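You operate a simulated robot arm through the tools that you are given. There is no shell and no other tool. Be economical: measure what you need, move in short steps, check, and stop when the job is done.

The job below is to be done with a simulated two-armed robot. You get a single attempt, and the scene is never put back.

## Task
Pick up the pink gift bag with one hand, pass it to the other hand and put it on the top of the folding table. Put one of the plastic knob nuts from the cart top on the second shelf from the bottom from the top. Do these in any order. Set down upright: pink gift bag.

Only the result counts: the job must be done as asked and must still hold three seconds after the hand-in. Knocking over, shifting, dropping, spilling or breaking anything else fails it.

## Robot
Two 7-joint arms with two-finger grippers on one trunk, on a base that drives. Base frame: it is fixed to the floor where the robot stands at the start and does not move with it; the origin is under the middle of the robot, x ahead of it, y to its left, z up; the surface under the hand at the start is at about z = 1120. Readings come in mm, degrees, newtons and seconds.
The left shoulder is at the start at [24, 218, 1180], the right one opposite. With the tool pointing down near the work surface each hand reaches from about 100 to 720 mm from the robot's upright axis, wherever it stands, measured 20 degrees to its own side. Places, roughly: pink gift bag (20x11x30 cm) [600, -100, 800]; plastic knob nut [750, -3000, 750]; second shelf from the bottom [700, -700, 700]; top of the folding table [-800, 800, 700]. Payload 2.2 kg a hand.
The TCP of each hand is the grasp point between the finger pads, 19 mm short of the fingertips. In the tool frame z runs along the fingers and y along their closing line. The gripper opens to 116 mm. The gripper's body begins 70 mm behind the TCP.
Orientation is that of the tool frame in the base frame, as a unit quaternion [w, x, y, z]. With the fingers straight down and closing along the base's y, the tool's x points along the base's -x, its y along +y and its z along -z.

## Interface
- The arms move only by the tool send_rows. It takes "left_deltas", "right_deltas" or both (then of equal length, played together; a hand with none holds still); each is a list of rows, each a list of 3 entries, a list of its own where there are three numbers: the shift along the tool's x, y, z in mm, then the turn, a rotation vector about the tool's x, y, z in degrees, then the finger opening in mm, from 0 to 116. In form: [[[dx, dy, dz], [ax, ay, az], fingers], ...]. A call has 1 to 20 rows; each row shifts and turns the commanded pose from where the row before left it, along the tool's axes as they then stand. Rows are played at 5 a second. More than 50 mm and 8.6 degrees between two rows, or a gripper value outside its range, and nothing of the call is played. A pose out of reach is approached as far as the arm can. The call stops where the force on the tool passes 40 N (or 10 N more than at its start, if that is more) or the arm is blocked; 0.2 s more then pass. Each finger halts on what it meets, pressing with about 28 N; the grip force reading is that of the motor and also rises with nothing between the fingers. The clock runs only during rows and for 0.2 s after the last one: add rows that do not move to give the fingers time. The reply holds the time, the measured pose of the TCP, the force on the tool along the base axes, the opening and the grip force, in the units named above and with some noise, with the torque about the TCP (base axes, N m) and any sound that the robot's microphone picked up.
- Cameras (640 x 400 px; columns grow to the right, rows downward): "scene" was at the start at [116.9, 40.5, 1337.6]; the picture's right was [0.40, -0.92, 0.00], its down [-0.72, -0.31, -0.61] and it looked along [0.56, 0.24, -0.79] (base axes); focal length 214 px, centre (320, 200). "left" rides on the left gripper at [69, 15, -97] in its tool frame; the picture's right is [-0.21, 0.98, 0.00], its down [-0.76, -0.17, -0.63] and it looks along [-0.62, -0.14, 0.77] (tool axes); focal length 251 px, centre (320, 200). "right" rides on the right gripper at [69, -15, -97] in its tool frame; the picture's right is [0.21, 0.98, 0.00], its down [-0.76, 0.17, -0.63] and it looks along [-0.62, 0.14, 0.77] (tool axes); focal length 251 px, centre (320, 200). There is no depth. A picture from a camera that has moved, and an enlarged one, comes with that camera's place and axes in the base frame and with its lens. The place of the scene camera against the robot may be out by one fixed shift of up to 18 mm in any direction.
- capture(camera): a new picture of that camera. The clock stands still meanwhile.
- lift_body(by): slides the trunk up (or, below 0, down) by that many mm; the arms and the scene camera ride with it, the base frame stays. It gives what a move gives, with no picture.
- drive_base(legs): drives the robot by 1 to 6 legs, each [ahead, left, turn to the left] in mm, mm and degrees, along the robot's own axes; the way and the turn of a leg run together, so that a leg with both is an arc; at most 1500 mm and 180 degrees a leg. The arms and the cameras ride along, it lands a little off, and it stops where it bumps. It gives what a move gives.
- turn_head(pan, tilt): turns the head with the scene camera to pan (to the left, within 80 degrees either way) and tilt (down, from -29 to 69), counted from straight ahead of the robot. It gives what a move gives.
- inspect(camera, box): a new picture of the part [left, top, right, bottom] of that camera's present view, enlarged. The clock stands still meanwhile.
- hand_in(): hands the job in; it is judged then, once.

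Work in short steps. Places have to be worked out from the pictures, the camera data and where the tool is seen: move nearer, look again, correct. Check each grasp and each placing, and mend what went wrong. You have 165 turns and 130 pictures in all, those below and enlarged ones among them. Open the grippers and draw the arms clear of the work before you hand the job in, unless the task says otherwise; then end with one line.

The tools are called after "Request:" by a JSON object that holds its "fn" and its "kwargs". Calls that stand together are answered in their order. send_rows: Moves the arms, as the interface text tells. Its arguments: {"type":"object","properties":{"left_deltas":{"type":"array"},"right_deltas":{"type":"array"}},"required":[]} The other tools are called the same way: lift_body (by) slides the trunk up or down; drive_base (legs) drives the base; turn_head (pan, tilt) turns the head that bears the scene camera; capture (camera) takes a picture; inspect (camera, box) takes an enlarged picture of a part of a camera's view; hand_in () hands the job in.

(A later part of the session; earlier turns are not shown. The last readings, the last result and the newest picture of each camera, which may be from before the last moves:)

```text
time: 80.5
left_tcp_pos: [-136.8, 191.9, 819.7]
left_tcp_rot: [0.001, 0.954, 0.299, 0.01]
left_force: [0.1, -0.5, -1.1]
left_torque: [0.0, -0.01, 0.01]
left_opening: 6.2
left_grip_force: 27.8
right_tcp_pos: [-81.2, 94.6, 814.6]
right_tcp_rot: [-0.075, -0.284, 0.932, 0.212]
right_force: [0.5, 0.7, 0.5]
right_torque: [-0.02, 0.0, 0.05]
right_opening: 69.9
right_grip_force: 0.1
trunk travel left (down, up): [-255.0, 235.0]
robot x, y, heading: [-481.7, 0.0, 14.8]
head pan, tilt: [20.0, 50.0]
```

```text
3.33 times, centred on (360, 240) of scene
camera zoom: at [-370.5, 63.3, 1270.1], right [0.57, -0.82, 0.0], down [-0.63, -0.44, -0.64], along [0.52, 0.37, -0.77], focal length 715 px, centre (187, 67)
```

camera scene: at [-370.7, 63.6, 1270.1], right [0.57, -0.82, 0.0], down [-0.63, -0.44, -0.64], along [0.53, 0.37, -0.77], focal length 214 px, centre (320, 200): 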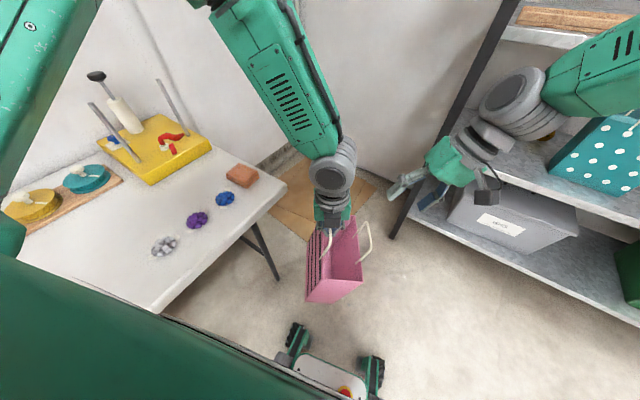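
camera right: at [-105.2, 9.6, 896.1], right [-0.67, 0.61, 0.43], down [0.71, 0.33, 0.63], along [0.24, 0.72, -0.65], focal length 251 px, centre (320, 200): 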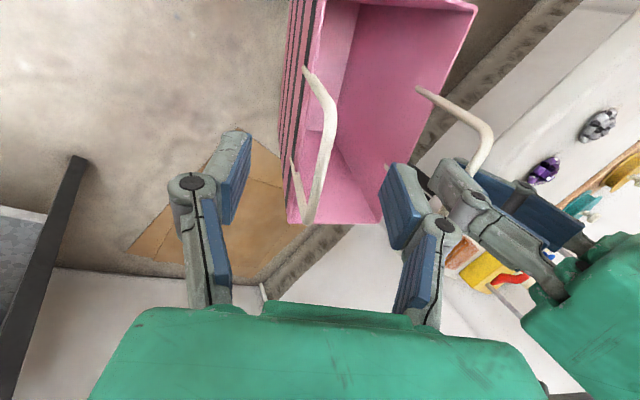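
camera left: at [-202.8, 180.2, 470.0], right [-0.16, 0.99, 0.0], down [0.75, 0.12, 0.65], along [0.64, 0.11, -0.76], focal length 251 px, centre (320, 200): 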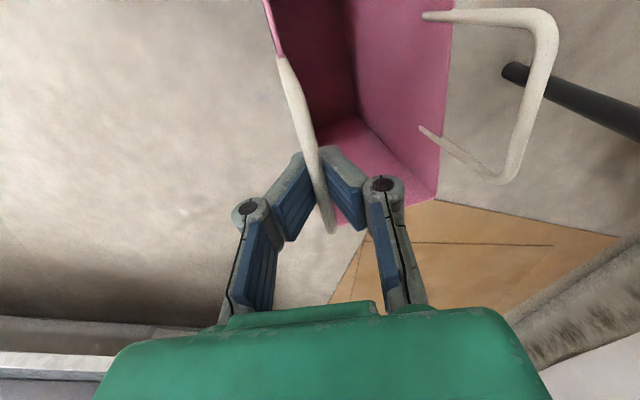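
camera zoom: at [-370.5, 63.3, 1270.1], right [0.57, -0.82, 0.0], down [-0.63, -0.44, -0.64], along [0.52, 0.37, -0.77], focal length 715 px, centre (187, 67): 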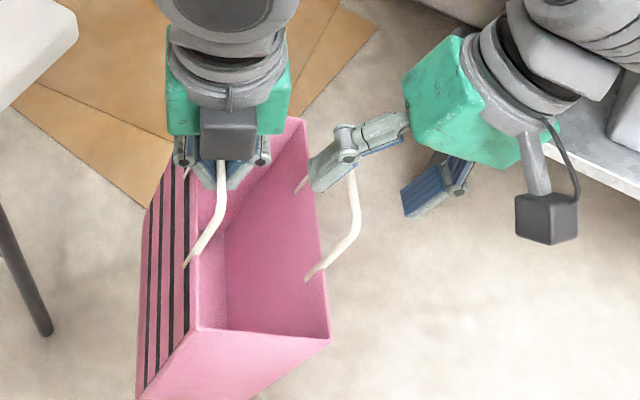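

Bar is within the finger span; its centre is ~14 mm toward the robot. Shift x +13, and go 18 mm further.

Request:
{"fn": "send_rows", "kwargs": {"right_deltas": [[[6.5, 0.5, 9], [0, 0, 0], 70], [[6.5, 0.5, 9], [0, 0, 0], 70], [[0, 0, 0], [0, 0, 0], 70]]}}

Request:
{"fn": "capture", "kwargs": {"camera": "right"}}

Request:
{"fn": "inspect", "kwargs": {"camera": "scene", "box": [280, 180, 440, 300]}}

```text
time: 81.3
left_tcp_pos: [-136.3, 192.2, 820.2]
left_tcp_rot: [0.001, 0.954, 0.299, 0.009]
left_force: [1.3, -1.4, -0.6]
left_torque: [-0.01, 0.02, 0.01]
left_opening: 6.0
left_grip_force: 28.1
right_tcp_pos: [-97.9, 94.6, 799.4]
right_tcp_rot: [-0.074, -0.284, 0.932, 0.212]
right_force: [0.6, 0.1, 0.1]
right_torque: [-0.02, -0.01, -0.02]
right_opening: 69.9
right_grip_force: 0.0
trunk travel left (down, up): [-255.0, 235.0]
robot x, y, heading: [-479.9, -2.0, 14.6]
head pan, tilt: [20.0, 50.0]
```

```text
68 pictures are left
camera right: at [-121.7, 9.3, 880.5], right [-0.67, 0.61, 0.43], down [0.71, 0.33, 0.63], along [0.24, 0.72, -0.65], focal length 251 px, centre (320, 200)
```

right: 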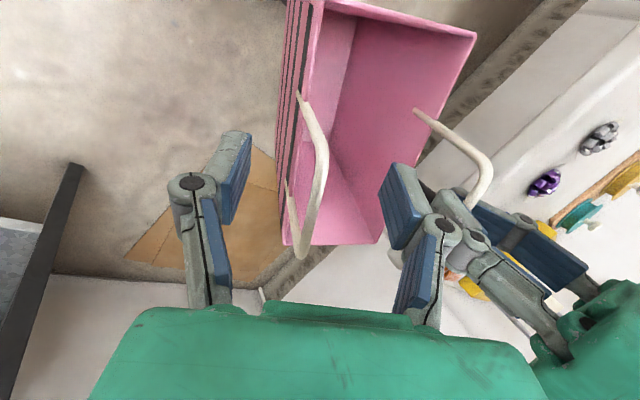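

```text
3.33 times, centred on (360, 240) of scene
camera zoom: at [-370.4, 63.4, 1270.1], right [0.57, -0.82, 0.0], down [-0.63, -0.44, -0.64], along [0.52, 0.37, -0.77], focal length 715 px, centre (187, 67)
```

zoom: 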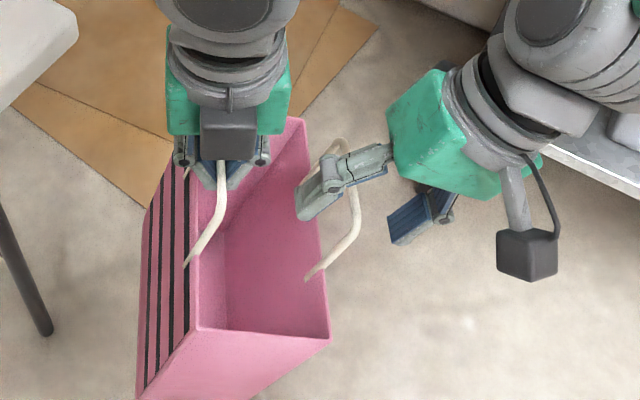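

Bar is centred between the fingers at about TCP depth. Go 6 mm deeper and close slowly.

Request:
{"fn": "send_rows", "kwargs": {"right_deltas": [[[-2, 0, 6], [0, 0, 0], 70], [[0, 0, 0], [0, 0, 0], 50], [[0, 0, 0], [0, 0, 0], 35], [[0, 0, 0], [0, 0, 0], 20], [[0, 0, 0], [0, 0, 0], 10], [[0, 0, 0], [0, 0, 0], 0], [[0, 0, 0], [0, 0, 0], 0]]}}

Request:
{"fn": "capture", "kwargs": {"camera": "right"}}

Request:
{"fn": "inspect", "kwargs": {"camera": "scene", "box": [280, 180, 440, 300]}}

```text
time: 82.9
left_tcp_pos: [-136.1, 192.1, 819.4]
left_tcp_rot: [0.0, 0.954, 0.298, 0.01]
left_force: [2.6, -1.6, -2.2]
left_torque: [0.0, 0.01, -0.03]
left_opening: 0.0
left_grip_force: 28.1
right_tcp_pos: [-96.7, 97.4, 794.0]
right_tcp_rot: [-0.074, -0.285, 0.932, 0.212]
right_force: [-3.4, 1.8, 1.9]
right_torque: [0.07, -0.04, 0.2]
right_opening: 5.9
right_grip_force: 28.4
trunk travel left (down, up): [-255.0, 235.0]
robot x, y, heading: [-481.6, 0.1, 14.8]
head pan, tilt: [20.0, 50.0]
```

```text
66 pictures are left
camera right: at [-121.2, 13.0, 875.5], right [-0.67, 0.61, 0.43], down [0.71, 0.33, 0.63], along [0.24, 0.72, -0.65], focal length 251 px, centre (320, 200)
```

right: 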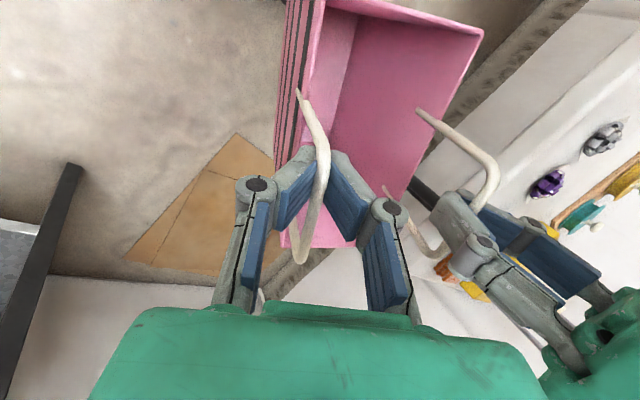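

```text
3.33 times, centred on (360, 240) of scene
camera zoom: at [-370.4, 63.4, 1270.1], right [0.57, -0.82, 0.0], down [-0.63, -0.44, -0.64], along [0.52, 0.37, -0.77], focal length 715 px, centre (187, 67)
```

zoom: 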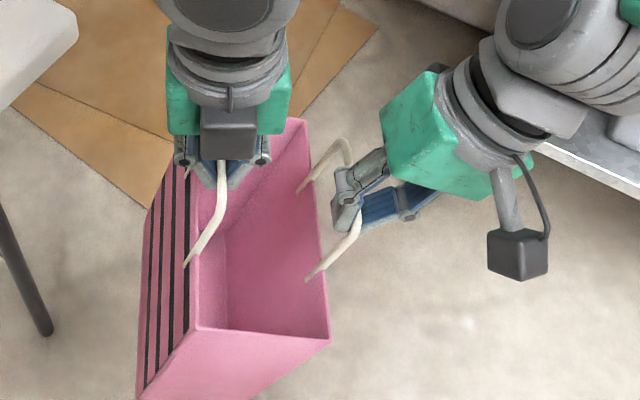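

Right pinches the free bar (5.9 mm). The left fingers are now only hooked under their bar (0 mm). I lower the left hand gently so the weight shifts onto the right.

Request:
{"fn": "send_rows", "kwargs": {"left_deltas": [[[0, 0, 8], [0, 0, 0], 0], [[0, 0, 8], [0, 0, 0], 0], [[0, 0, 8], [0, 0, 0], 0], [[0, 0, 8], [0, 0, 0], 0], [[0, 0, 8], [0, 0, 0], 0], [[0, 0, 0], [0, 0, 0], 0]]}}

Request:
{"fn": "capture", "kwargs": {"camera": "right"}}

Request:
{"fn": "capture", "kwargs": {"camera": "left"}}

```text
time: 84.3
left_tcp_pos: [-136.9, 192.2, 779.2]
left_tcp_rot: [0.001, 0.954, 0.299, 0.009]
left_force: [0.0, 0.9, -0.1]
left_torque: [-0.02, 0.0, -0.01]
left_opening: 6.2
left_grip_force: 28.0
right_tcp_pos: [-97.9, 97.6, 793.4]
right_tcp_rot: [-0.074, -0.285, 0.932, 0.211]
right_force: [0.0, 0.6, -0.8]
right_torque: [-0.02, 0.01, -0.01]
right_opening: 0.0
right_grip_force: 28.0
trunk travel left (down, up): [-255.0, 235.0]
robot x, y, heading: [-484.0, 1.0, 14.9]
head pan, tilt: [20.0, 50.0]
```

```text
64 pictures are left
camera right: at [-121.0, 12.8, 875.5], right [-0.67, 0.61, 0.43], down [0.71, 0.33, 0.63], along [0.24, 0.72, -0.65], focal length 251 px, centre (320, 200)
```

right: 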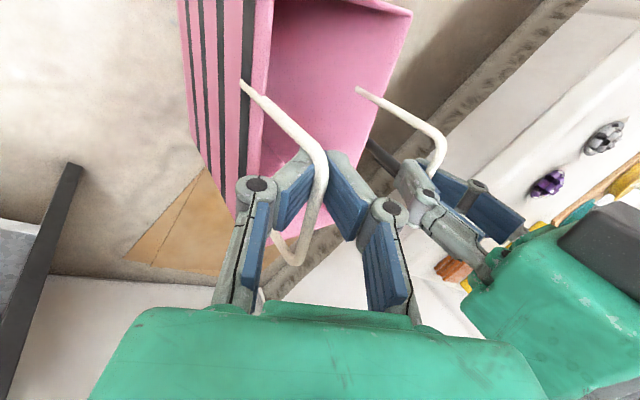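

```text
63 pictures are left
camera left: at [-71.8, 218.5, 877.3], right [0.38, -0.92, 0.0], down [-0.73, -0.3, 0.62], along [-0.57, -0.24, -0.79], focal length 251 px, centre (320, 200)
```

left: 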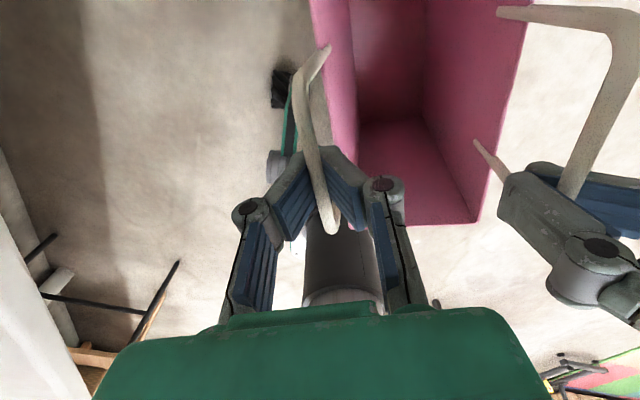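

The weight is on the right hand's hook (left ~0 N). I open the left hand and draw it straight up.

Request:
{"fn": "send_rows", "kwargs": {"left_deltas": [[[0, 0, 0], [0, 0, 0], 15], [[0, 0, 0], [0, 0, 0], 40], [[0, 0, 0], [0, 0, 0], 60], [[0, 0, 0], [0, 0, 0], 60], [[0, 0, -15], [0, 0, 0], 60], [[0, 0, -20], [0, 0, 0], 60], [[0, 0, -25], [0, 0, 0], 60], [[0, 0, -30], [0, 0, 0], 60], [[0, 0, -30], [0, 0, 0], 60], [[0, 0, -30], [0, 0, 0], 60]]}}

Request:
{"fn": "capture", "kwargs": {"camera": "scene"}}

Request:
{"fn": "capture", "kwargs": {"camera": "right"}}

```text
time: 86.5
left_tcp_pos: [-139.4, 189.5, 929.8]
left_tcp_rot: [0.001, 0.954, 0.299, 0.01]
left_force: [-1.0, -0.5, -0.1]
left_torque: [-0.01, -0.01, 0.03]
left_opening: 60.0
left_grip_force: 0.0
right_tcp_pos: [-97.4, 98.6, 794.8]
right_tcp_rot: [-0.073, -0.284, 0.932, 0.212]
right_force: [-0.5, -0.4, -1.8]
right_torque: [0.0, 0.0, -0.01]
right_opening: 5.9
right_grip_force: 28.3
trunk travel left (down, up): [-255.0, 235.0]
robot x, y, heading: [-481.2, 2.4, 14.8]
head pan, tilt: [20.0, 50.0]
```

```text
62 pictures are left
camera scene: at [-371.6, 63.7, 1270.2], right [0.57, -0.82, 0.0], down [-0.63, -0.44, -0.64], along [0.53, 0.37, -0.77], focal length 214 px, centre (320, 200)
```

scene: 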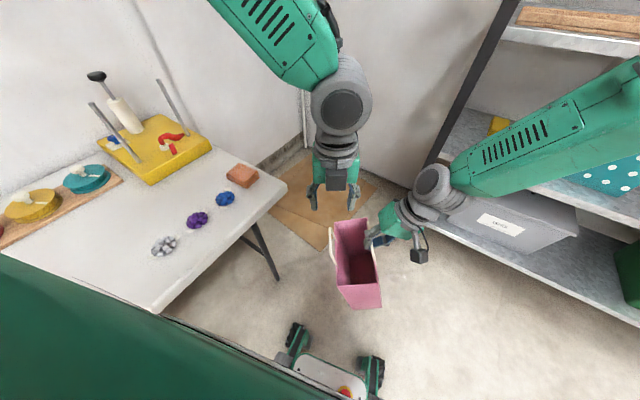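

```text
61 pictures are left
camera right: at [-121.5, 13.1, 875.8], right [-0.67, 0.61, 0.43], down [0.71, 0.33, 0.63], along [0.24, 0.72, -0.65], focal length 251 px, centre (320, 200)
```

right: 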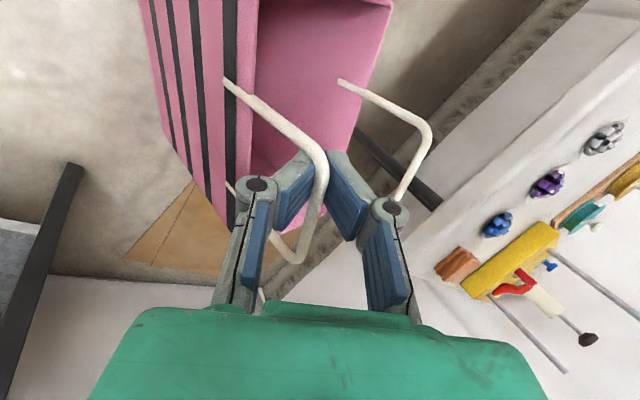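

Handover succeeded: the bag hangs from the right hand's pinch/cage. The table has free space around (−600, 640). I raise the trunk and right hand so the bag clears the table, and step away from the table before turning.

Request:
{"fn": "lift_body", "kwargs": {"by": 230}}

Request:
{"fn": "drive_base", "kwargs": {"legs": [[0, -150, 0]]}}

Request:
{"fn": "send_rows", "kwargs": {"right_deltas": [[[0, 4, -9], [0, 0, 0], 0], [[0, 4, -9], [0, 0, 0], 0], [[0, 4, -9], [0, 0, 0], 0], [[0, 4, -9], [0, 0, 0], 0], [[0, 4, -9], [0, 0, 0], 0], [[0, 4, -9], [0, 0, 0], 0], [[0, 4, -9], [0, 0, 0], 0], [[0, 4, -9], [0, 0, 0], 0], [[0, 4, -9], [0, 0, 0], 0], [[0, 4, -9], [0, 0, 0], 0]]}}

Request:
{"fn": "drive_base", "kwargs": {"legs": [[0, 0, 35]]}}

Request:
{"fn": "capture", "kwargs": {"camera": "scene"}}

```text
time: 89.0
left_tcp_pos: [-138.7, 190.8, 1159.8]
left_tcp_rot: [0.001, 0.954, 0.299, 0.009]
left_force: [0.6, -0.8, -0.1]
left_torque: [0.01, 0.03, 0.0]
left_opening: 60.0
left_grip_force: 0.1
right_tcp_pos: [-96.7, 97.3, 1022.9]
right_tcp_rot: [-0.074, -0.284, 0.932, 0.211]
right_force: [-0.2, -0.4, -0.7]
right_torque: [0.01, 0.02, 0.0]
right_opening: 5.9
right_grip_force: 28.2
trunk travel left (down, up): [-485.0, 5.0]
robot x, y, heading: [-481.3, -1.5, 15.0]
head pan, tilt: [20.0, 50.0]
```

```text
time: 90.3
left_tcp_pos: [-108.8, 92.4, 1156.0]
left_tcp_rot: [0.018, 0.954, 0.299, 0.008]
left_force: [-0.3, 2.7, 0.9]
left_torque: [-0.23, -0.01, 0.01]
left_opening: 60.1
left_grip_force: 0.0
right_tcp_pos: [-67.8, -4.2, 1022.9]
right_tcp_rot: [-0.074, -0.284, 0.935, 0.197]
right_force: [-0.4, 2.8, 0.0]
right_torque: [-0.17, -0.03, 0.07]
right_opening: 6.2
right_grip_force: 28.6
trunk travel left (down, up): [-485.0, 5.0]
robot x, y, heading: [-443.1, -135.1, 14.4]
head pan, tilt: [20.0, 50.0]
```

```text
time: 92.7
left_tcp_pos: [-99.1, 16.5, 1163.8]
left_tcp_rot: [-0.012, 0.956, 0.294, 0.013]
left_force: [-2.1, -0.3, 0.2]
left_torque: [0.05, -0.02, -0.03]
left_opening: 60.0
left_grip_force: 0.0
right_tcp_pos: [-56.3, -77.5, 1125.3]
right_tcp_rot: [-0.07, -0.282, 0.93, 0.225]
right_force: [0.4, -0.4, -2.7]
right_torque: [0.01, 0.05, -0.03]
right_opening: 5.8
right_grip_force: 28.0
trunk travel left (down, up): [-485.0, 5.0]
robot x, y, heading: [-440.4, -143.8, 14.3]
head pan, tilt: [20.0, 50.0]
stopped in row 10 (right hand): the arm was blocked; the commanded pose is now the measured one
```

```text
time: 94.8
left_tcp_pos: [-292.6, 218.0, 1161.3]
left_tcp_rot: [0.003, 0.82, 0.572, 0.013]
left_force: [0.5, 0.6, 0.9]
left_torque: [-0.04, -0.03, 0.04]
left_opening: 60.1
left_grip_force: 0.1
right_tcp_pos: [-203.0, 164.5, 1127.3]
right_tcp_rot: [-0.128, -0.554, 0.804, 0.176]
right_force: [-0.9, -0.3, -0.1]
right_torque: [-0.08, -0.12, 0.0]
right_opening: 5.9
right_grip_force: 28.2
trunk travel left (down, up): [-485.0, 5.0]
robot x, y, heading: [-447.0, -135.2, 49.8]
head pan, tilt: [20.0, 50.0]
```

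```text
60 pictures are left
camera scene: at [-405.4, -11.6, 1499.7], right [0.94, -0.35, 0.01], down [-0.26, -0.73, -0.64], along [0.23, 0.59, -0.77], focal length 214 px, centre (320, 200)
```

scene: 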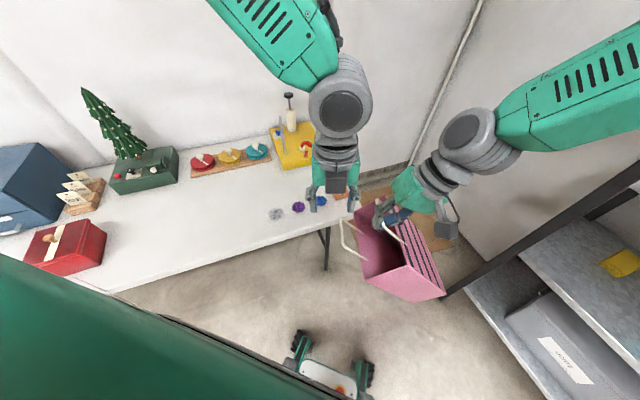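

Bag is secure. The "blocked" note was the two wrists touching, so I move the left hand aside. Then finish turning to face the table, and shift left to the free area near (−700, 690).

Request:
{"fn": "send_rows", "kwargs": {"left_deltas": [[[11, -31, -8], [0, 0, 0], 60], [[11, -31, -8], [0, 0, 0], 60], [[11, -31, -8], [0, 0, 0], 60], [[11, -31, -8], [0, 0, 0], 60], [[11, -31, -8], [0, 0, 0], 60], [[11, -31, -8], [0, 0, 0], 60]]}}

Request:
{"fn": "drive_base", "kwargs": {"legs": [[0, 0, 40]]}}

Request:
{"fn": "drive_base", "kwargs": {"legs": [[0, 210, 0]]}}

Request:
{"fn": "turn_head", "kwargs": {"pan": -5, "tilt": 45}}

Request:
{"fn": "capture", "kwargs": {"camera": "scene"}}

```text
time: 96.4
left_tcp_pos: [-413.6, 311.5, 1219.6]
left_tcp_rot: [-0.015, 0.822, 0.569, 0.011]
left_force: [-0.1, -1.0, 0.1]
left_torque: [0.04, 0.02, 0.0]
left_opening: 60.0
left_grip_force: 0.0
right_tcp_pos: [-172.2, 130.7, 1129.1]
right_tcp_rot: [-0.132, -0.551, 0.801, 0.193]
right_force: [0.2, 0.7, -0.4]
right_torque: [-0.02, 0.03, 0.0]
right_opening: 6.1
right_grip_force: 27.9
trunk travel left (down, up): [-485.0, 5.0]
robot x, y, heading: [-443.2, -142.3, 49.7]
head pan, tilt: [20.0, 50.0]
stopped in row 6 (left hand): the arm was blocked; the commanded pose is now the measured one
```

```text
time: 98.6
left_tcp_pos: [-746.4, 227.0, 1210.6]
left_tcp_rot: [-0.006, 0.58, 0.814, 0.013]
left_force: [-0.7, -0.2, -0.2]
left_torque: [0.01, -0.06, -0.02]
left_opening: 59.9
left_grip_force: 0.0
right_tcp_pos: [-443.8, 242.8, 1128.0]
right_tcp_rot: [0.181, 0.793, -0.568, -0.126]
right_force: [-0.4, -0.2, -0.8]
right_torque: [0.01, -0.07, 0.05]
right_opening: 6.2
right_grip_force: 28.7
trunk travel left (down, up): [-485.0, 5.0]
robot x, y, heading: [-447.3, -139.8, 89.0]
head pan, tilt: [20.0, 50.0]
```

```text
time: 100.3
left_tcp_pos: [-938.0, 226.3, 1217.6]
left_tcp_rot: [-0.013, 0.579, 0.815, 0.009]
left_force: [-1.2, -0.4, 0.0]
left_torque: [-0.01, 0.0, -0.01]
left_opening: 59.8
left_grip_force: 0.0
right_tcp_pos: [-638.7, 244.2, 1130.5]
right_tcp_rot: [0.185, 0.792, -0.566, -0.135]
right_force: [0.7, 0.5, -0.3]
right_torque: [-0.02, 0.0, 0.01]
right_opening: 6.2
right_grip_force: 28.1
trunk travel left (down, up): [-485.0, 5.0]
robot x, y, heading: [-660.4, -138.5, 89.4]
head pan, tilt: [20.0, 50.0]
```

```text
time: 101.2
left_tcp_pos: [-941.2, 222.1, 1216.9]
left_tcp_rot: [-0.012, 0.58, 0.815, 0.011]
left_force: [0.8, -0.4, -0.3]
left_torque: [0.02, 0.02, -0.02]
left_opening: 60.1
left_grip_force: 0.0
right_tcp_pos: [-641.9, 239.4, 1130.9]
right_tcp_rot: [0.183, 0.791, -0.568, -0.135]
right_force: [1.0, 0.6, -1.0]
right_torque: [0.01, 0.02, -0.03]
right_opening: 0.0
right_grip_force: 28.1
trunk travel left (down, up): [-485.0, 5.0]
robot x, y, heading: [-656.5, -139.5, 89.3]
head pan, tilt: [-5.0, 45.0]
```

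```text
59 pictures are left
camera scene: at [-615.1, -7.3, 1506.6], right [0.99, -0.1, -0.02], down [-0.09, -0.71, -0.7], along [0.06, 0.7, -0.71], focal length 214 px, centre (320, 200)
```

scene: 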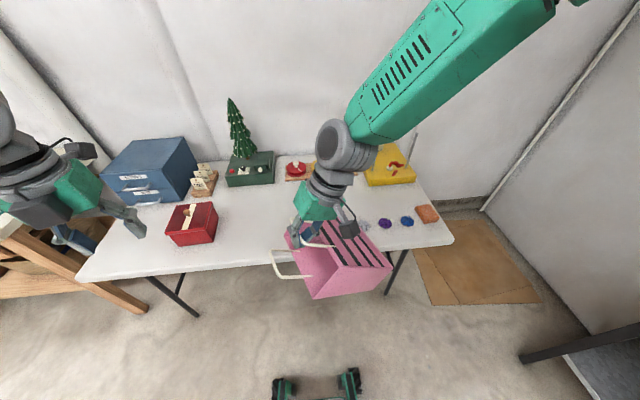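

The right opening reads 0 again; I check that the handle is still caged.

Request:
{"fn": "capture", "kwargs": {"camera": "right"}}

Request:
{"fn": "inspect", "kwargs": {"camera": "scene", "box": [220, 110, 460, 310]}}

```text
58 pictures are left
camera right: at [-565.2, 191.3, 1211.0], right [-0.76, -0.49, 0.43], down [-0.12, 0.76, 0.65], along [-0.64, 0.44, -0.63], focal length 251 px, centre (320, 200)
```

right: 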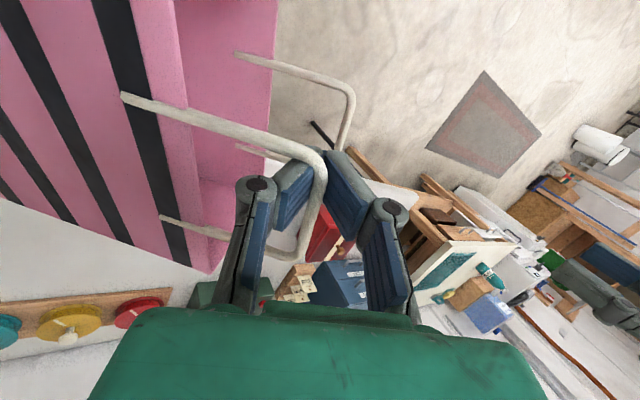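

```text
2.00 times, centred on (340, 210) of scene
camera zoom: at [-615.1, -7.3, 1506.6], right [0.99, -0.1, -0.02], down [-0.09, -0.71, -0.7], along [0.06, 0.7, -0.71], focal length 429 px, centre (280, 180)
```

zoom: 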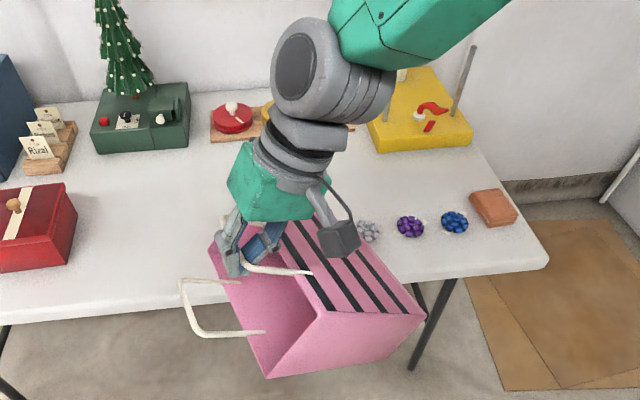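

The bag looks tilted, probably mid-swing. I hold still for a few seconds and look again.

Request:
{"fn": "send_rows", "kwargs": {"right_deltas": [[[0, 0, 0], [0, 0, 0], 0], [[0, 0, 0], [0, 0, 0], 0], [[0, 0, 0], [0, 0, 0], 0], [[0, 0, 0], [0, 0, 0], 0], [[0, 0, 0], [0, 0, 0], 0], [[0, 0, 0], [0, 0, 0], 0], [[0, 0, 0], [0, 0, 0], 0], [[0, 0, 0], [0, 0, 0], 0], [[0, 0, 0], [0, 0, 0], 0], [[0, 0, 0], [0, 0, 0], 0]]}}

Request:
{"fn": "inspect", "kwargs": {"camera": "scene", "box": [220, 110, 460, 310]}}

```text
time: 103.6
left_tcp_pos: [-934.8, 218.7, 1220.6]
left_tcp_rot: [-0.017, 0.58, 0.814, 0.007]
left_force: [0.1, -0.5, 0.2]
left_torque: [0.04, 0.03, -0.02]
left_opening: 59.8
left_grip_force: 0.1
right_tcp_pos: [-635.3, 235.4, 1132.5]
right_tcp_rot: [0.185, 0.791, -0.566, -0.14]
right_force: [1.7, -0.2, -0.6]
right_torque: [0.0, 0.05, -0.04]
right_opening: 5.9
right_grip_force: 28.2
trunk travel left (down, up): [-485.0, 5.0]
robot x, y, heading: [-670.0, -135.1, 89.1]
head pan, tilt: [-5.0, 45.0]
stopped in row 10 (right hand): the arm was blocked; the commanded pose is now the measured one
```

```text
2.00 times, centred on (340, 210) of scene
camera zoom: at [-663.7, -5.8, 1506.9], right [0.99, -0.1, 0.01], down [-0.07, -0.71, -0.7], along [0.08, 0.7, -0.71], focal length 429 px, centre (280, 180)
```

zoom: 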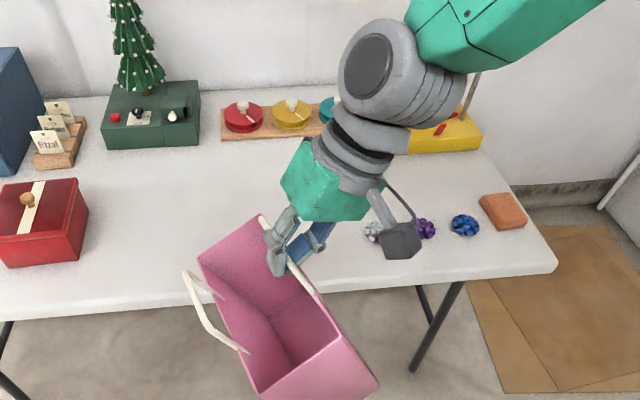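

The robot body seems to be rocking after the drive (the trunk is fully up). I wait for it to settle and re-read.

Request:
{"fn": "send_rows", "kwargs": {"right_deltas": [[[0, 0, 0], [0, 0, 0], 0], [[0, 0, 0], [0, 0, 0], 0], [[0, 0, 0], [0, 0, 0], 0], [[0, 0, 0], [0, 0, 0], 0], [[0, 0, 0], [0, 0, 0], 0], [[0, 0, 0], [0, 0, 0], 0], [[0, 0, 0], [0, 0, 0], 0], [[0, 0, 0], [0, 0, 0], 0], [[0, 0, 0], [0, 0, 0], 0], [[0, 0, 0], [0, 0, 0], 0]]}}

Request:
{"fn": "capture", "kwargs": {"camera": "scene"}}

```text
time: 105.8
left_tcp_pos: [-922.3, 219.5, 1222.5]
left_tcp_rot: [-0.02, 0.579, 0.815, 0.006]
left_force: [0.3, -0.3, 0.6]
left_torque: [-0.03, 0.04, -0.01]
left_opening: 60.2
left_grip_force: 0.1
right_tcp_pos: [-624.8, 237.3, 1131.1]
right_tcp_rot: [0.188, 0.791, -0.564, -0.142]
right_force: [1.4, -0.4, -1.8]
right_torque: [-0.02, 0.08, 0.04]
right_opening: 0.0
right_grip_force: 27.9
trunk travel left (down, up): [-485.0, 5.0]
robot x, y, heading: [-659.8, -136.2, 89.3]
head pan, tilt: [-5.0, 45.0]
```

```text
55 pictures are left
camera scene: at [-600.0, -5.6, 1505.0], right [0.99, -0.1, -0.03], down [-0.1, -0.71, -0.7], along [0.05, 0.7, -0.71], focal length 214 px, centre (320, 200)
```

scene: 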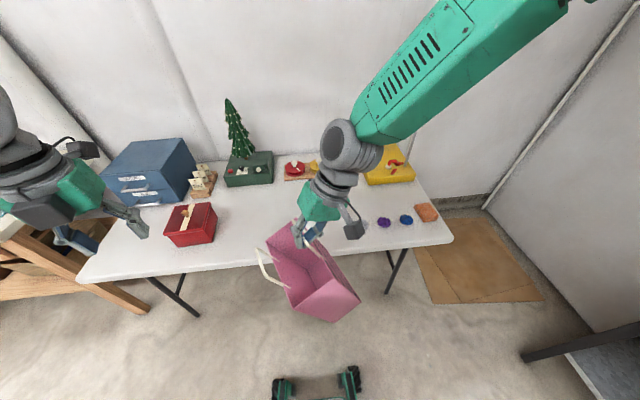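

The body still sways with the trunk at the top. I lower the trunk 150 mm (not over the table yet) to steady it.

Request:
{"fn": "lift_body", "kwargs": {"by": -150}}

Request:
{"fn": "send_rows", "kwargs": {"right_deltas": [[[0, 0, 0], [0, 0, 0], 0], [[0, 0, 0], [0, 0, 0], 0], [[0, 0, 0], [0, 0, 0], 0], [[0, 0, 0], [0, 0, 0], 0], [[0, 0, 0], [0, 0, 0], 0]]}}

Request:
{"fn": "send_rows", "kwargs": {"right_deltas": [[[0, 0, 0], [0, 0, 0], 0], [[0, 0, 0], [0, 0, 0], 0], [[0, 0, 0], [0, 0, 0], 0]]}}

Request:
{"fn": "capture", "kwargs": {"camera": "scene"}}

```text
time: 107.5
left_tcp_pos: [-905.5, 220.5, 1077.2]
left_tcp_rot: [-0.027, 0.579, 0.815, 0.002]
left_force: [1.5, 0.1, 0.6]
left_torque: [-0.07, 0.13, -0.02]
left_opening: 60.2
left_grip_force: 0.1
right_tcp_pos: [-607.5, 238.7, 981.3]
right_tcp_rot: [0.192, 0.79, -0.563, -0.148]
right_force: [2.5, 0.9, -0.5]
right_torque: [-0.13, 0.17, 0.01]
right_opening: 0.3
right_grip_force: 27.2
trunk travel left (down, up): [-335.0, 155.0]
robot x, y, heading: [-659.3, -139.9, 89.2]
head pan, tilt: [-5.0, 45.0]
```

```text
time: 108.9
left_tcp_pos: [-991.7, 217.6, 1061.4]
left_tcp_rot: [0.001, 0.575, 0.818, 0.022]
left_force: [-0.5, -0.9, -0.2]
left_torque: [0.05, -0.03, 0.0]
left_opening: 59.8
left_grip_force: 0.0
right_tcp_pos: [-691.3, 236.2, 983.3]
right_tcp_rot: [0.171, 0.799, -0.564, -0.124]
right_force: [-0.7, -0.4, -0.4]
right_torque: [0.05, -0.02, 0.0]
right_opening: 0.1
right_grip_force: 28.1
trunk travel left (down, up): [-335.0, 155.0]
robot x, y, heading: [-684.3, -137.9, 89.3]
head pan, tilt: [-5.0, 45.0]
stopped in row 5 (right hand): the arm was blocked; the commanded pose is now the measured one
```

```text
time: 109.9
left_tcp_pos: [-958.6, 214.2, 1073.0]
left_tcp_rot: [-0.015, 0.576, 0.818, 0.013]
left_force: [0.9, -0.1, 1.1]
left_torque: [-0.04, 0.06, -0.02]
left_opening: 60.2
left_grip_force: 0.1
right_tcp_pos: [-660.0, 232.3, 984.9]
right_tcp_rot: [0.181, 0.796, -0.561, -0.139]
right_force: [1.0, 0.4, 0.0]
right_torque: [-0.03, 0.06, 0.0]
right_opening: 5.6
right_grip_force: 27.9
trunk travel left (down, up): [-335.0, 155.0]
robot x, y, heading: [-684.2, -136.7, 89.5]
head pan, tilt: [-5.0, 45.0]
stopped in row 3 (right hand): the arm was blocked; the commanded pose is now the measured one
```

```text
54 pictures are left
camera scene: at [-676.0, -5.5, 1357.0], right [0.99, -0.1, 0.0], down [-0.07, -0.71, -0.7], along [0.07, 0.7, -0.71], focal length 214 px, centre (320, 200)
```

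scene: 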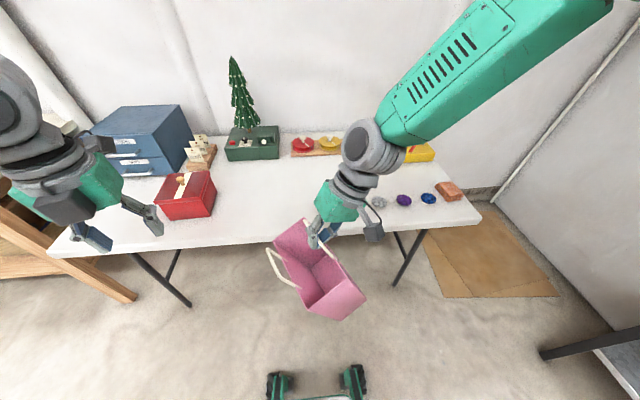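

Something may be in contact, since the body drifts sideways. I check the left side.

Request:
{"fn": "turn_head", "kwargs": {"pan": 60, "tilt": 35}}

Request:
{"fn": "capture", "kwargs": {"camera": "scene"}}

Request:
{"fn": "turn_head", "kwargs": {"pan": -60, "tilt": 35}}

Request:
{"fn": "capture", "kwargs": {"camera": "scene"}}

```text
time: 111.3
left_tcp_pos: [-996.3, 214.5, 1063.0]
left_tcp_rot: [-0.001, 0.572, 0.82, 0.021]
left_force: [-0.5, 0.9, 0.5]
left_torque: [0.01, -0.05, -0.03]
left_opening: 60.2
left_grip_force: 0.0
right_tcp_pos: [-697.5, 233.4, 983.5]
right_tcp_rot: [0.169, 0.8, -0.561, -0.127]
right_force: [-0.8, -0.6, -0.1]
right_torque: [0.02, -0.1, 0.0]
right_opening: 6.0
right_grip_force: 28.3
trunk travel left (down, up): [-335.0, 155.0]
robot x, y, heading: [-688.7, -136.1, 89.2]
head pan, tilt: [60.0, 35.0]
```

```text
53 pictures are left
camera scene: at [-775.8, -42.3, 1371.2], right [0.51, 0.86, 0.0], down [0.5, -0.3, -0.81], along [-0.7, 0.42, -0.58], focal length 214 px, centre (320, 200)
```

scene: 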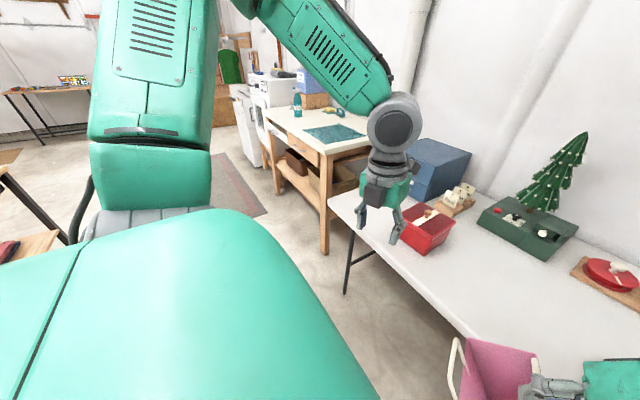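

```text
time: 113.3
left_tcp_pos: [-987.5, 214.8, 1062.2]
left_tcp_rot: [-0.003, 0.573, 0.819, 0.019]
left_force: [0.0, 0.1, 0.5]
left_torque: [0.01, 0.01, 0.03]
left_opening: 60.2
left_grip_force: 0.1
right_tcp_pos: [-688.2, 232.7, 984.7]
right_tcp_rot: [0.173, 0.799, -0.561, -0.13]
right_force: [-0.6, 0.0, -1.8]
right_torque: [-0.01, -0.09, 0.02]
right_opening: 0.1
right_grip_force: 28.0
trunk travel left (down, up): [-335.0, 155.0]
robot x, y, heading: [-689.3, -134.8, 89.4]
head pan, tilt: [-60.0, 35.0]
```

```text
52 pictures are left
camera scene: at [-642.4, -42.9, 1373.6], right [0.49, -0.87, 0.02], down [-0.48, -0.28, -0.83], along [0.73, 0.4, -0.55], focal length 214 px, centre (320, 200)
```

scene: 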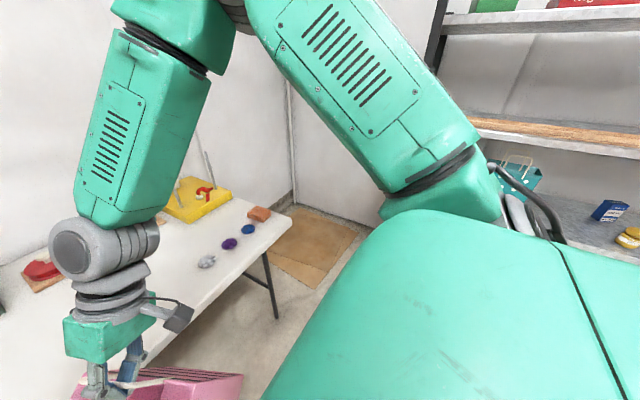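

No contact visible; it's just sway, which is decaying. I raise the right hand 120 mm so the bag clears the table, then drive ahead 180 mm.

Request:
{"fn": "send_rows", "kwargs": {"right_deltas": [[[0, 4.2, -9.1], [0, 0, 0], 0], [[0, 4.2, -9.1], [0, 0, 0], 0], [[0, 4.2, -9.1], [0, 0, 0], 0], [[0, 4.2, -9.1], [0, 0, 0], 0], [[0, 4.2, -9.1], [0, 0, 0], 0], [[0, 4.2, -9.1], [0, 0, 0], 0], [[0, 4.2, -9.1], [0, 0, 0], 0], [[0, 4.2, -9.1], [0, 0, 0], 0], [[0, 4.2, -9.1], [0, 0, 0], 0], [[0, 4.2, -9.1], [0, 0, 0], 0], [[0, 4.2, -9.1], [0, 0, 0], 0], [[0, 4.2, -9.1], [0, 0, 0], 0], [[0, 0, 0], [0, 0, 0], 0]]}}

Request:
{"fn": "turn_head", "kwargs": {"pan": -5, "tilt": 40}}

Request:
{"fn": "capture", "kwargs": {"camera": "scene"}}

```text
time: 116.3
left_tcp_pos: [-920.0, 211.5, 1079.6]
left_tcp_rot: [-0.028, 0.577, 0.816, 0.005]
left_force: [0.7, -0.1, 0.2]
left_torque: [0.04, 0.06, 0.01]
left_opening: 60.1
left_grip_force: 0.0
right_tcp_pos: [-618.0, 227.8, 1104.2]
right_tcp_rot: [0.187, 0.793, -0.56, -0.151]
right_force: [1.0, 0.2, -1.1]
right_torque: [-0.07, 0.09, 0.02]
right_opening: 0.1
right_grip_force: 28.4
trunk travel left (down, up): [-335.0, 155.0]
robot x, y, heading: [-677.7, -134.5, 89.2]
head pan, tilt: [-60.0, 35.0]
stopped in row 13 (right hand): the arm was blocked; the commanded pose is now the measured one
```

```text
time: 117.5
left_tcp_pos: [-985.0, 211.5, 1066.7]
left_tcp_rot: [-0.004, 0.574, 0.819, 0.02]
left_force: [-0.6, -0.3, 1.2]
left_torque: [0.02, -0.03, 0.01]
left_opening: 60.0
left_grip_force: 0.1
right_tcp_pos: [-684.5, 230.0, 1104.6]
right_tcp_rot: [0.171, 0.799, -0.562, -0.129]
right_force: [-0.9, -0.3, -0.6]
right_torque: [0.02, -0.09, 0.01]
right_opening: 0.0
right_grip_force: 27.9
trunk travel left (down, up): [-335.0, 155.0]
robot x, y, heading: [-687.0, -136.5, 89.2]
head pan, tilt: [-5.0, 40.0]
```

```text
51 pictures are left
camera scene: at [-708.3, -2.6, 1364.1], right [0.99, -0.1, 0.03], down [-0.04, -0.64, -0.77], along [0.09, 0.76, -0.64], focal length 214 px, centre (320, 200)
```

scene: 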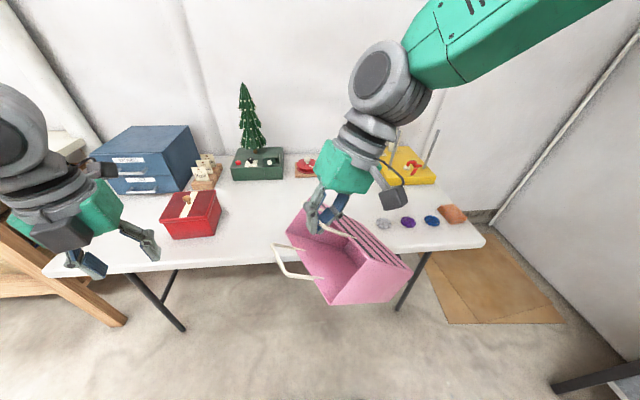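

I sample the sway with short waits to see its period and whether it decays.

Request:
{"fn": "send_rows", "kwargs": {"left_deltas": [[[0, 0, 0], [0, 0, 0], 60]]}}

Request:
{"fn": "send_rows", "kwargs": {"left_deltas": [[[0, 0, 0], [0, 0, 0], 60]]}}

Request:
{"fn": "send_rows", "kwargs": {"left_deltas": [[[0, 0, 0], [0, 0, 0], 60]]}}

Request:
{"fn": "send_rows", "kwargs": {"left_deltas": [[[0, 0, 0], [0, 0, 0], 60]]}}

Request:
{"fn": "send_rows", "kwargs": {"left_deltas": [[[0, 0, 0], [0, 0, 0], 60]]}}

```text
time: 118.1
left_tcp_pos: [-924.3, 209.7, 1079.7]
left_tcp_rot: [-0.026, 0.578, 0.815, 0.008]
left_force: [0.1, 0.5, 0.0]
left_torque: [0.02, -0.03, 0.0]
left_opening: 60.0
left_grip_force: 0.0
right_tcp_pos: [-620.8, 225.9, 1107.6]
right_tcp_rot: [0.183, 0.793, -0.562, -0.15]
right_force: [-0.1, -0.3, -0.4]
right_torque: [-0.01, -0.03, 0.02]
right_opening: 6.0
right_grip_force: 28.2
trunk travel left (down, up): [-335.0, 155.0]
robot x, y, heading: [-669.1, -138.8, 89.2]
head pan, tilt: [-5.0, 40.0]
stopped in row 1 (left hand): the arm was blocked; the commanded pose is now the measured one
```

```text
time: 118.5
left_tcp_pos: [-952.9, 209.8, 1071.4]
left_tcp_rot: [-0.015, 0.578, 0.816, 0.015]
left_force: [0.3, -0.5, 0.3]
left_torque: [0.0, -0.04, -0.01]
left_opening: 60.1
left_grip_force: 0.0
right_tcp_pos: [-651.9, 227.5, 1106.5]
right_tcp_rot: [0.177, 0.796, -0.562, -0.139]
right_force: [-0.4, -0.3, -0.9]
right_torque: [0.08, -0.01, 0.03]
right_opening: 0.0
right_grip_force: 27.8
trunk travel left (down, up): [-335.0, 155.0]
robot x, y, heading: [-673.1, -140.4, 89.2]
head pan, tilt: [-5.0, 40.0]
```

```text
time: 118.9
left_tcp_pos: [-911.1, 210.0, 1080.7]
left_tcp_rot: [-0.03, 0.58, 0.814, 0.006]
left_force: [0.3, -0.5, -0.3]
left_torque: [0.02, 0.03, 0.0]
left_opening: 60.0
left_grip_force: 0.0
right_tcp_pos: [-608.8, 226.9, 1105.6]
right_tcp_rot: [0.187, 0.792, -0.561, -0.154]
right_force: [0.5, 0.5, -0.7]
right_torque: [-0.04, 0.12, 0.0]
right_opening: 6.0
right_grip_force: 27.8
trunk travel left (down, up): [-335.0, 155.0]
robot x, y, heading: [-668.9, -135.5, 89.1]
head pan, tilt: [-5.0, 40.0]
```

```text
time: 119.5
left_tcp_pos: [-930.4, 207.5, 1079.3]
left_tcp_rot: [-0.025, 0.578, 0.816, 0.009]
left_force: [-0.1, 0.5, 0.3]
left_torque: [0.0, 0.02, -0.01]
left_opening: 59.9
left_grip_force: 0.0
right_tcp_pos: [-628.6, 224.7, 1107.2]
right_tcp_rot: [0.182, 0.795, -0.559, -0.149]
right_force: [1.1, -0.5, -0.5]
right_torque: [-0.02, 0.03, 0.0]
right_opening: 6.2
right_grip_force: 28.0
trunk travel left (down, up): [-335.0, 155.0]
robot x, y, heading: [-675.7, -138.4, 89.5]
head pan, tilt: [-5.0, 40.0]
stopped in row 1 (left hand): the arm was blocked; the commanded pose is now the measured one
```

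```text
time: 119.9
left_tcp_pos: [-940.2, 208.3, 1077.5]
left_tcp_rot: [-0.022, 0.577, 0.817, 0.011]
left_force: [-0.1, 0.2, -0.9]
left_torque: [0.01, 0.0, 0.04]
left_opening: 59.8
left_grip_force: 0.1
right_tcp_pos: [-638.1, 224.7, 1106.5]
right_tcp_rot: [0.181, 0.795, -0.56, -0.147]
right_force: [-0.1, 0.3, -0.5]
right_torque: [0.01, 0.0, 0.01]
right_opening: 5.8
right_grip_force: 27.6
trunk travel left (down, up): [-335.0, 155.0]
robot x, y, heading: [-674.8, -140.2, 89.0]
head pan, tilt: [-5.0, 40.0]
```

It's a fast jitter whose latest samples shrink. I wait longer without moving and sample again.

Request:
{"fn": "send_rows", "kwargs": {"left_deltas": [[[0, 0, 0], [0, 0, 0], 60], [[0, 0, 0], [0, 0, 0], 60], [[0, 0, 0], [0, 0, 0], 60], [[0, 0, 0], [0, 0, 0], 60], [[0, 0, 0], [0, 0, 0], 60], [[0, 0, 0], [0, 0, 0], 60], [[0, 0, 0], [0, 0, 0], 60], [[0, 0, 0], [0, 0, 0], 60], [[0, 0, 0], [0, 0, 0], 60], [[0, 0, 0], [0, 0, 0], 60], [[0, 0, 0], [0, 0, 0], 60], [[0, 0, 0], [0, 0, 0], 60], [[0, 0, 0], [0, 0, 0], 60], [[0, 0, 0], [0, 0, 0], 60], [[0, 0, 0], [0, 0, 0], 60]]}}

Request:
{"fn": "send_rows", "kwargs": {"left_deltas": [[[0, 0, 0], [0, 0, 0], 60]]}}

Request:
{"fn": "send_rows", "kwargs": {"left_deltas": [[[0, 0, 0], [0, 0, 0], 60]]}}

Request:
{"fn": "capture", "kwargs": {"camera": "scene"}}

```text
time: 123.1
left_tcp_pos: [-918.6, 207.2, 1081.6]
left_tcp_rot: [-0.029, 0.579, 0.815, 0.007]
left_force: [-0.2, -0.3, 0.0]
left_torque: [0.02, 0.06, -0.03]
left_opening: 59.9
left_grip_force: 0.2
right_tcp_pos: [-616.5, 224.6, 1106.9]
right_tcp_rot: [0.184, 0.793, -0.56, -0.154]
right_force: [-0.1, 0.1, -1.0]
right_torque: [-0.03, 0.05, -0.02]
right_opening: 5.9
right_grip_force: 28.0
trunk travel left (down, up): [-335.0, 155.0]
robot x, y, heading: [-669.2, -136.7, 89.0]
head pan, tilt: [-5.0, 40.0]
```

```text
time: 123.5
left_tcp_pos: [-952.3, 207.3, 1074.7]
left_tcp_rot: [-0.018, 0.577, 0.816, 0.015]
left_force: [-0.9, -0.2, -0.2]
left_torque: [0.05, -0.01, 0.01]
left_opening: 60.0
left_grip_force: 0.0
right_tcp_pos: [-652.6, 225.8, 1107.9]
right_tcp_rot: [0.177, 0.796, -0.561, -0.142]
right_force: [-0.3, -0.3, -1.2]
right_torque: [0.02, -0.02, 0.0]
right_opening: 0.0
right_grip_force: 27.8
trunk travel left (down, up): [-335.0, 155.0]
robot x, y, heading: [-683.9, -138.1, 89.3]
head pan, tilt: [-5.0, 40.0]
```

```text
time: 123.9
left_tcp_pos: [-928.0, 206.8, 1080.3]
left_tcp_rot: [-0.025, 0.578, 0.815, 0.009]
left_force: [0.7, -0.1, -0.3]
left_torque: [0.0, 0.03, 0.0]
left_opening: 60.0
left_grip_force: 0.1
right_tcp_pos: [-626.6, 225.4, 1107.5]
right_tcp_rot: [0.183, 0.794, -0.56, -0.15]
right_force: [0.9, 0.6, -2.9]
right_torque: [-0.06, 0.05, 0.0]
right_opening: 6.1
right_grip_force: 28.0
trunk travel left (down, up): [-335.0, 155.0]
robot x, y, heading: [-673.2, -138.8, 89.1]
head pan, tilt: [-5.0, 40.0]
```

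```text
50 pictures are left
camera scene: at [-665.7, -2.6, 1364.3], right [0.99, -0.1, 0.0], down [-0.06, -0.64, -0.76], along [0.08, 0.76, -0.65], focal length 214 px, centre (320, 200)
```

scene: 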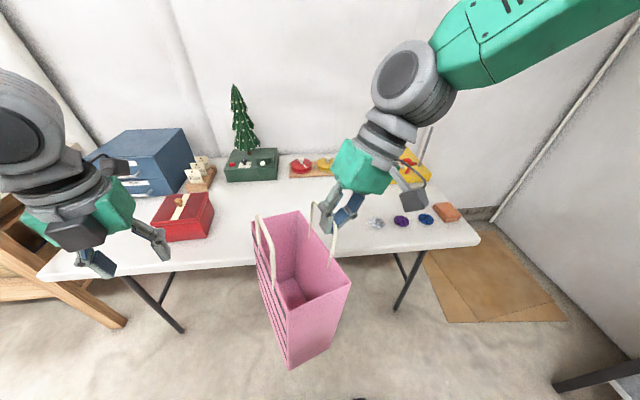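

The sway is sustained and swinging the bag. I lower the trunk another 100 mm (back to the level where things were calm), raising the hand to compensate afterwards.

Request:
{"fn": "lift_body", "kwargs": {"by": -110}}

Request:
{"fn": "send_rows", "kwargs": {"left_deltas": [[[0, 0, 0], [0, 0, 0], 60], [[0, 0, 0], [0, 0, 0], 60], [[0, 0, 0], [0, 0, 0], 60], [[0, 0, 0], [0, 0, 0], 60], [[0, 0, 0], [0, 0, 0], 60], [[0, 0, 0], [0, 0, 0], 60], [[0, 0, 0], [0, 0, 0], 60], [[0, 0, 0], [0, 0, 0], 60], [[0, 0, 0], [0, 0, 0], 60], [[0, 0, 0], [0, 0, 0], 60]]}}

Request:
{"fn": "send_rows", "kwargs": {"left_deltas": [[[0, 0, 0], [0, 0, 0], 60]]}}

Request:
{"fn": "send_rows", "kwargs": {"left_deltas": [[[0, 0, 0], [0, 0, 0], 60]]}}

```text
time: 125.3
left_tcp_pos: [-959.0, 206.4, 963.1]
left_tcp_rot: [-0.015, 0.577, 0.817, 0.017]
left_force: [0.4, 0.0, 0.7]
left_torque: [0.01, -0.04, -0.01]
left_opening: 60.2
left_grip_force: 0.1
right_tcp_pos: [-659.0, 225.5, 997.1]
right_tcp_rot: [0.175, 0.797, -0.561, -0.139]
right_force: [-0.7, -0.2, -0.7]
right_torque: [0.0, 0.02, 0.01]
right_opening: 0.2
right_grip_force: 27.7
trunk travel left (down, up): [-225.0, 265.0]
robot x, y, heading: [-681.6, -141.0, 89.3]
head pan, tilt: [-5.0, 40.0]
```

```text
time: 127.5
left_tcp_pos: [-921.0, 207.2, 971.6]
left_tcp_rot: [-0.029, 0.578, 0.816, 0.008]
left_force: [1.1, 0.3, 0.1]
left_torque: [-0.04, 0.07, -0.01]
left_opening: 60.4
left_grip_force: 0.1
right_tcp_pos: [-618.2, 224.8, 997.5]
right_tcp_rot: [0.184, 0.794, -0.559, -0.152]
right_force: [1.7, -0.2, -0.2]
right_torque: [-0.03, 0.08, 0.02]
right_opening: 5.9
right_grip_force: 27.7
trunk travel left (down, up): [-225.0, 265.0]
robot x, y, heading: [-670.8, -138.3, 89.3]
head pan, tilt: [-5.0, 40.0]
```

```text
time: 128.0
left_tcp_pos: [-955.0, 206.7, 963.7]
left_tcp_rot: [-0.016, 0.577, 0.816, 0.016]
left_force: [-0.4, 0.5, 1.0]
left_torque: [0.0, -0.07, 0.03]
left_opening: 59.9
left_grip_force: 0.0
right_tcp_pos: [-656.2, 224.2, 997.8]
right_tcp_rot: [0.177, 0.797, -0.56, -0.141]
right_force: [-1.0, -0.9, -1.1]
right_torque: [0.03, -0.06, 0.0]
right_opening: 0.0
right_grip_force: 27.8
trunk travel left (down, up): [-225.0, 265.0]
robot x, y, heading: [-680.2, -141.6, 89.2]
head pan, tilt: [-5.0, 40.0]
```

```text
time: 128.3
left_tcp_pos: [-920.5, 207.1, 970.9]
left_tcp_rot: [-0.03, 0.578, 0.816, 0.008]
left_force: [0.2, 0.0, 0.1]
left_torque: [-0.03, 0.06, -0.04]
left_opening: 60.0
left_grip_force: 0.1
right_tcp_pos: [-618.1, 223.8, 996.8]
right_tcp_rot: [0.183, 0.793, -0.56, -0.153]
right_force: [1.1, -0.8, -1.3]
right_torque: [-0.02, 0.05, -0.02]
right_opening: 5.9
right_grip_force: 28.0
trunk travel left (down, up): [-225.0, 265.0]
robot x, y, heading: [-671.1, -136.8, 89.2]
head pan, tilt: [-5.0, 40.0]
```

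The sway (~0.8 s period) matches the bag swinging, with the bar popping in and out of the closed pads and pumping it. I set the fingers to 4.5 mm (less than the 6 mm bar), which removes most of that pumping, and wait.

Request:
{"fn": "send_rows", "kwargs": {"right_deltas": [[[0, 0, 0], [0, 0, 0], 4.5], [[0, 0, 0], [0, 0, 0], 4.5], [[0, 0, 0], [0, 0, 0], 4.5], [[0, 0, 0], [0, 0, 0], 4.5], [[0, 0, 0], [0, 0, 0], 4.5], [[0, 0, 0], [0, 0, 0], 4.5], [[0, 0, 0], [0, 0, 0], 4.5], [[0, 0, 0], [0, 0, 0], 4.5], [[0, 0, 0], [0, 0, 0], 4.5], [[0, 0, 0], [0, 0, 0], 4.5], [[0, 0, 0], [0, 0, 0], 4.5], [[0, 0, 0], [0, 0, 0], 4.5], [[0, 0, 0], [0, 0, 0], 4.5], [[0, 0, 0], [0, 0, 0], 4.5], [[0, 0, 0], [0, 0, 0], 4.5]]}}

Request:
{"fn": "send_rows", "kwargs": {"right_deltas": [[[0, 0, 0], [0, 0, 0], 4.5]]}}

Request:
{"fn": "send_rows", "kwargs": {"right_deltas": [[[0, 0, 0], [0, 0, 0], 4.5]]}}

Request:
{"fn": "capture", "kwargs": {"camera": "right"}}

```text
time: 131.6
left_tcp_pos: [-931.1, 207.5, 968.6]
left_tcp_rot: [-0.025, 0.578, 0.816, 0.01]
left_force: [0.7, -0.1, -0.4]
left_torque: [-0.01, 0.03, 0.03]
left_opening: 60.0
left_grip_force: 0.1
right_tcp_pos: [-630.9, 224.1, 997.3]
right_tcp_rot: [0.182, 0.795, -0.56, -0.147]
right_force: [-0.1, -0.4, -1.3]
right_torque: [-0.02, -0.02, -0.06]
right_opening: 6.3
right_grip_force: 27.7
trunk travel left (down, up): [-225.0, 265.0]
robot x, y, heading: [-671.4, -132.6, 89.3]
head pan, tilt: [-5.0, 40.0]
```

```text
time: 131.9
left_tcp_pos: [-940.3, 207.2, 967.7]
left_tcp_rot: [-0.021, 0.577, 0.816, 0.012]
left_force: [-0.3, 0.6, -0.7]
left_torque: [0.01, -0.01, 0.01]
left_opening: 60.1
left_grip_force: 0.1
right_tcp_pos: [-638.7, 225.8, 998.3]
right_tcp_rot: [0.18, 0.795, -0.561, -0.146]
right_force: [-0.5, -0.1, -2.0]
right_torque: [-0.01, -0.01, -0.02]
right_opening: 5.7
right_grip_force: 28.2
trunk travel left (down, up): [-225.0, 265.0]
robot x, y, heading: [-680.2, -136.9, 89.1]
head pan, tilt: [-5.0, 40.0]
```

```text
time: 132.3
left_tcp_pos: [-935.3, 207.8, 969.5]
left_tcp_rot: [-0.022, 0.577, 0.816, 0.012]
left_force: [0.5, -1.5, 0.2]
left_torque: [-0.01, 0.03, -0.01]
left_opening: 59.9
left_grip_force: 0.1
right_tcp_pos: [-636.5, 224.7, 997.1]
right_tcp_rot: [0.181, 0.795, -0.56, -0.147]
right_force: [0.0, -0.9, -0.4]
right_torque: [-0.02, -0.01, 0.03]
right_opening: 6.0
right_grip_force: 27.9
trunk travel left (down, up): [-225.0, 265.0]
robot x, y, heading: [-677.6, -136.6, 89.3]
head pan, tilt: [-5.0, 40.0]
```

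```text
49 pictures are left
camera right: at [-556.8, 175.6, 1074.1], right [-0.75, -0.5, 0.44], down [-0.11, 0.74, 0.66], along [-0.66, 0.45, -0.61], focal length 251 px, centre (320, 200)
```

right: 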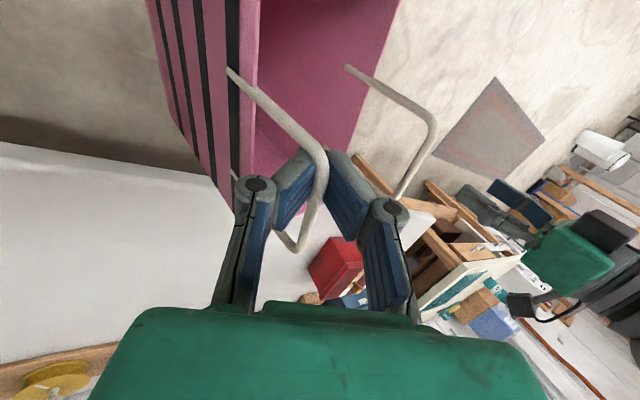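

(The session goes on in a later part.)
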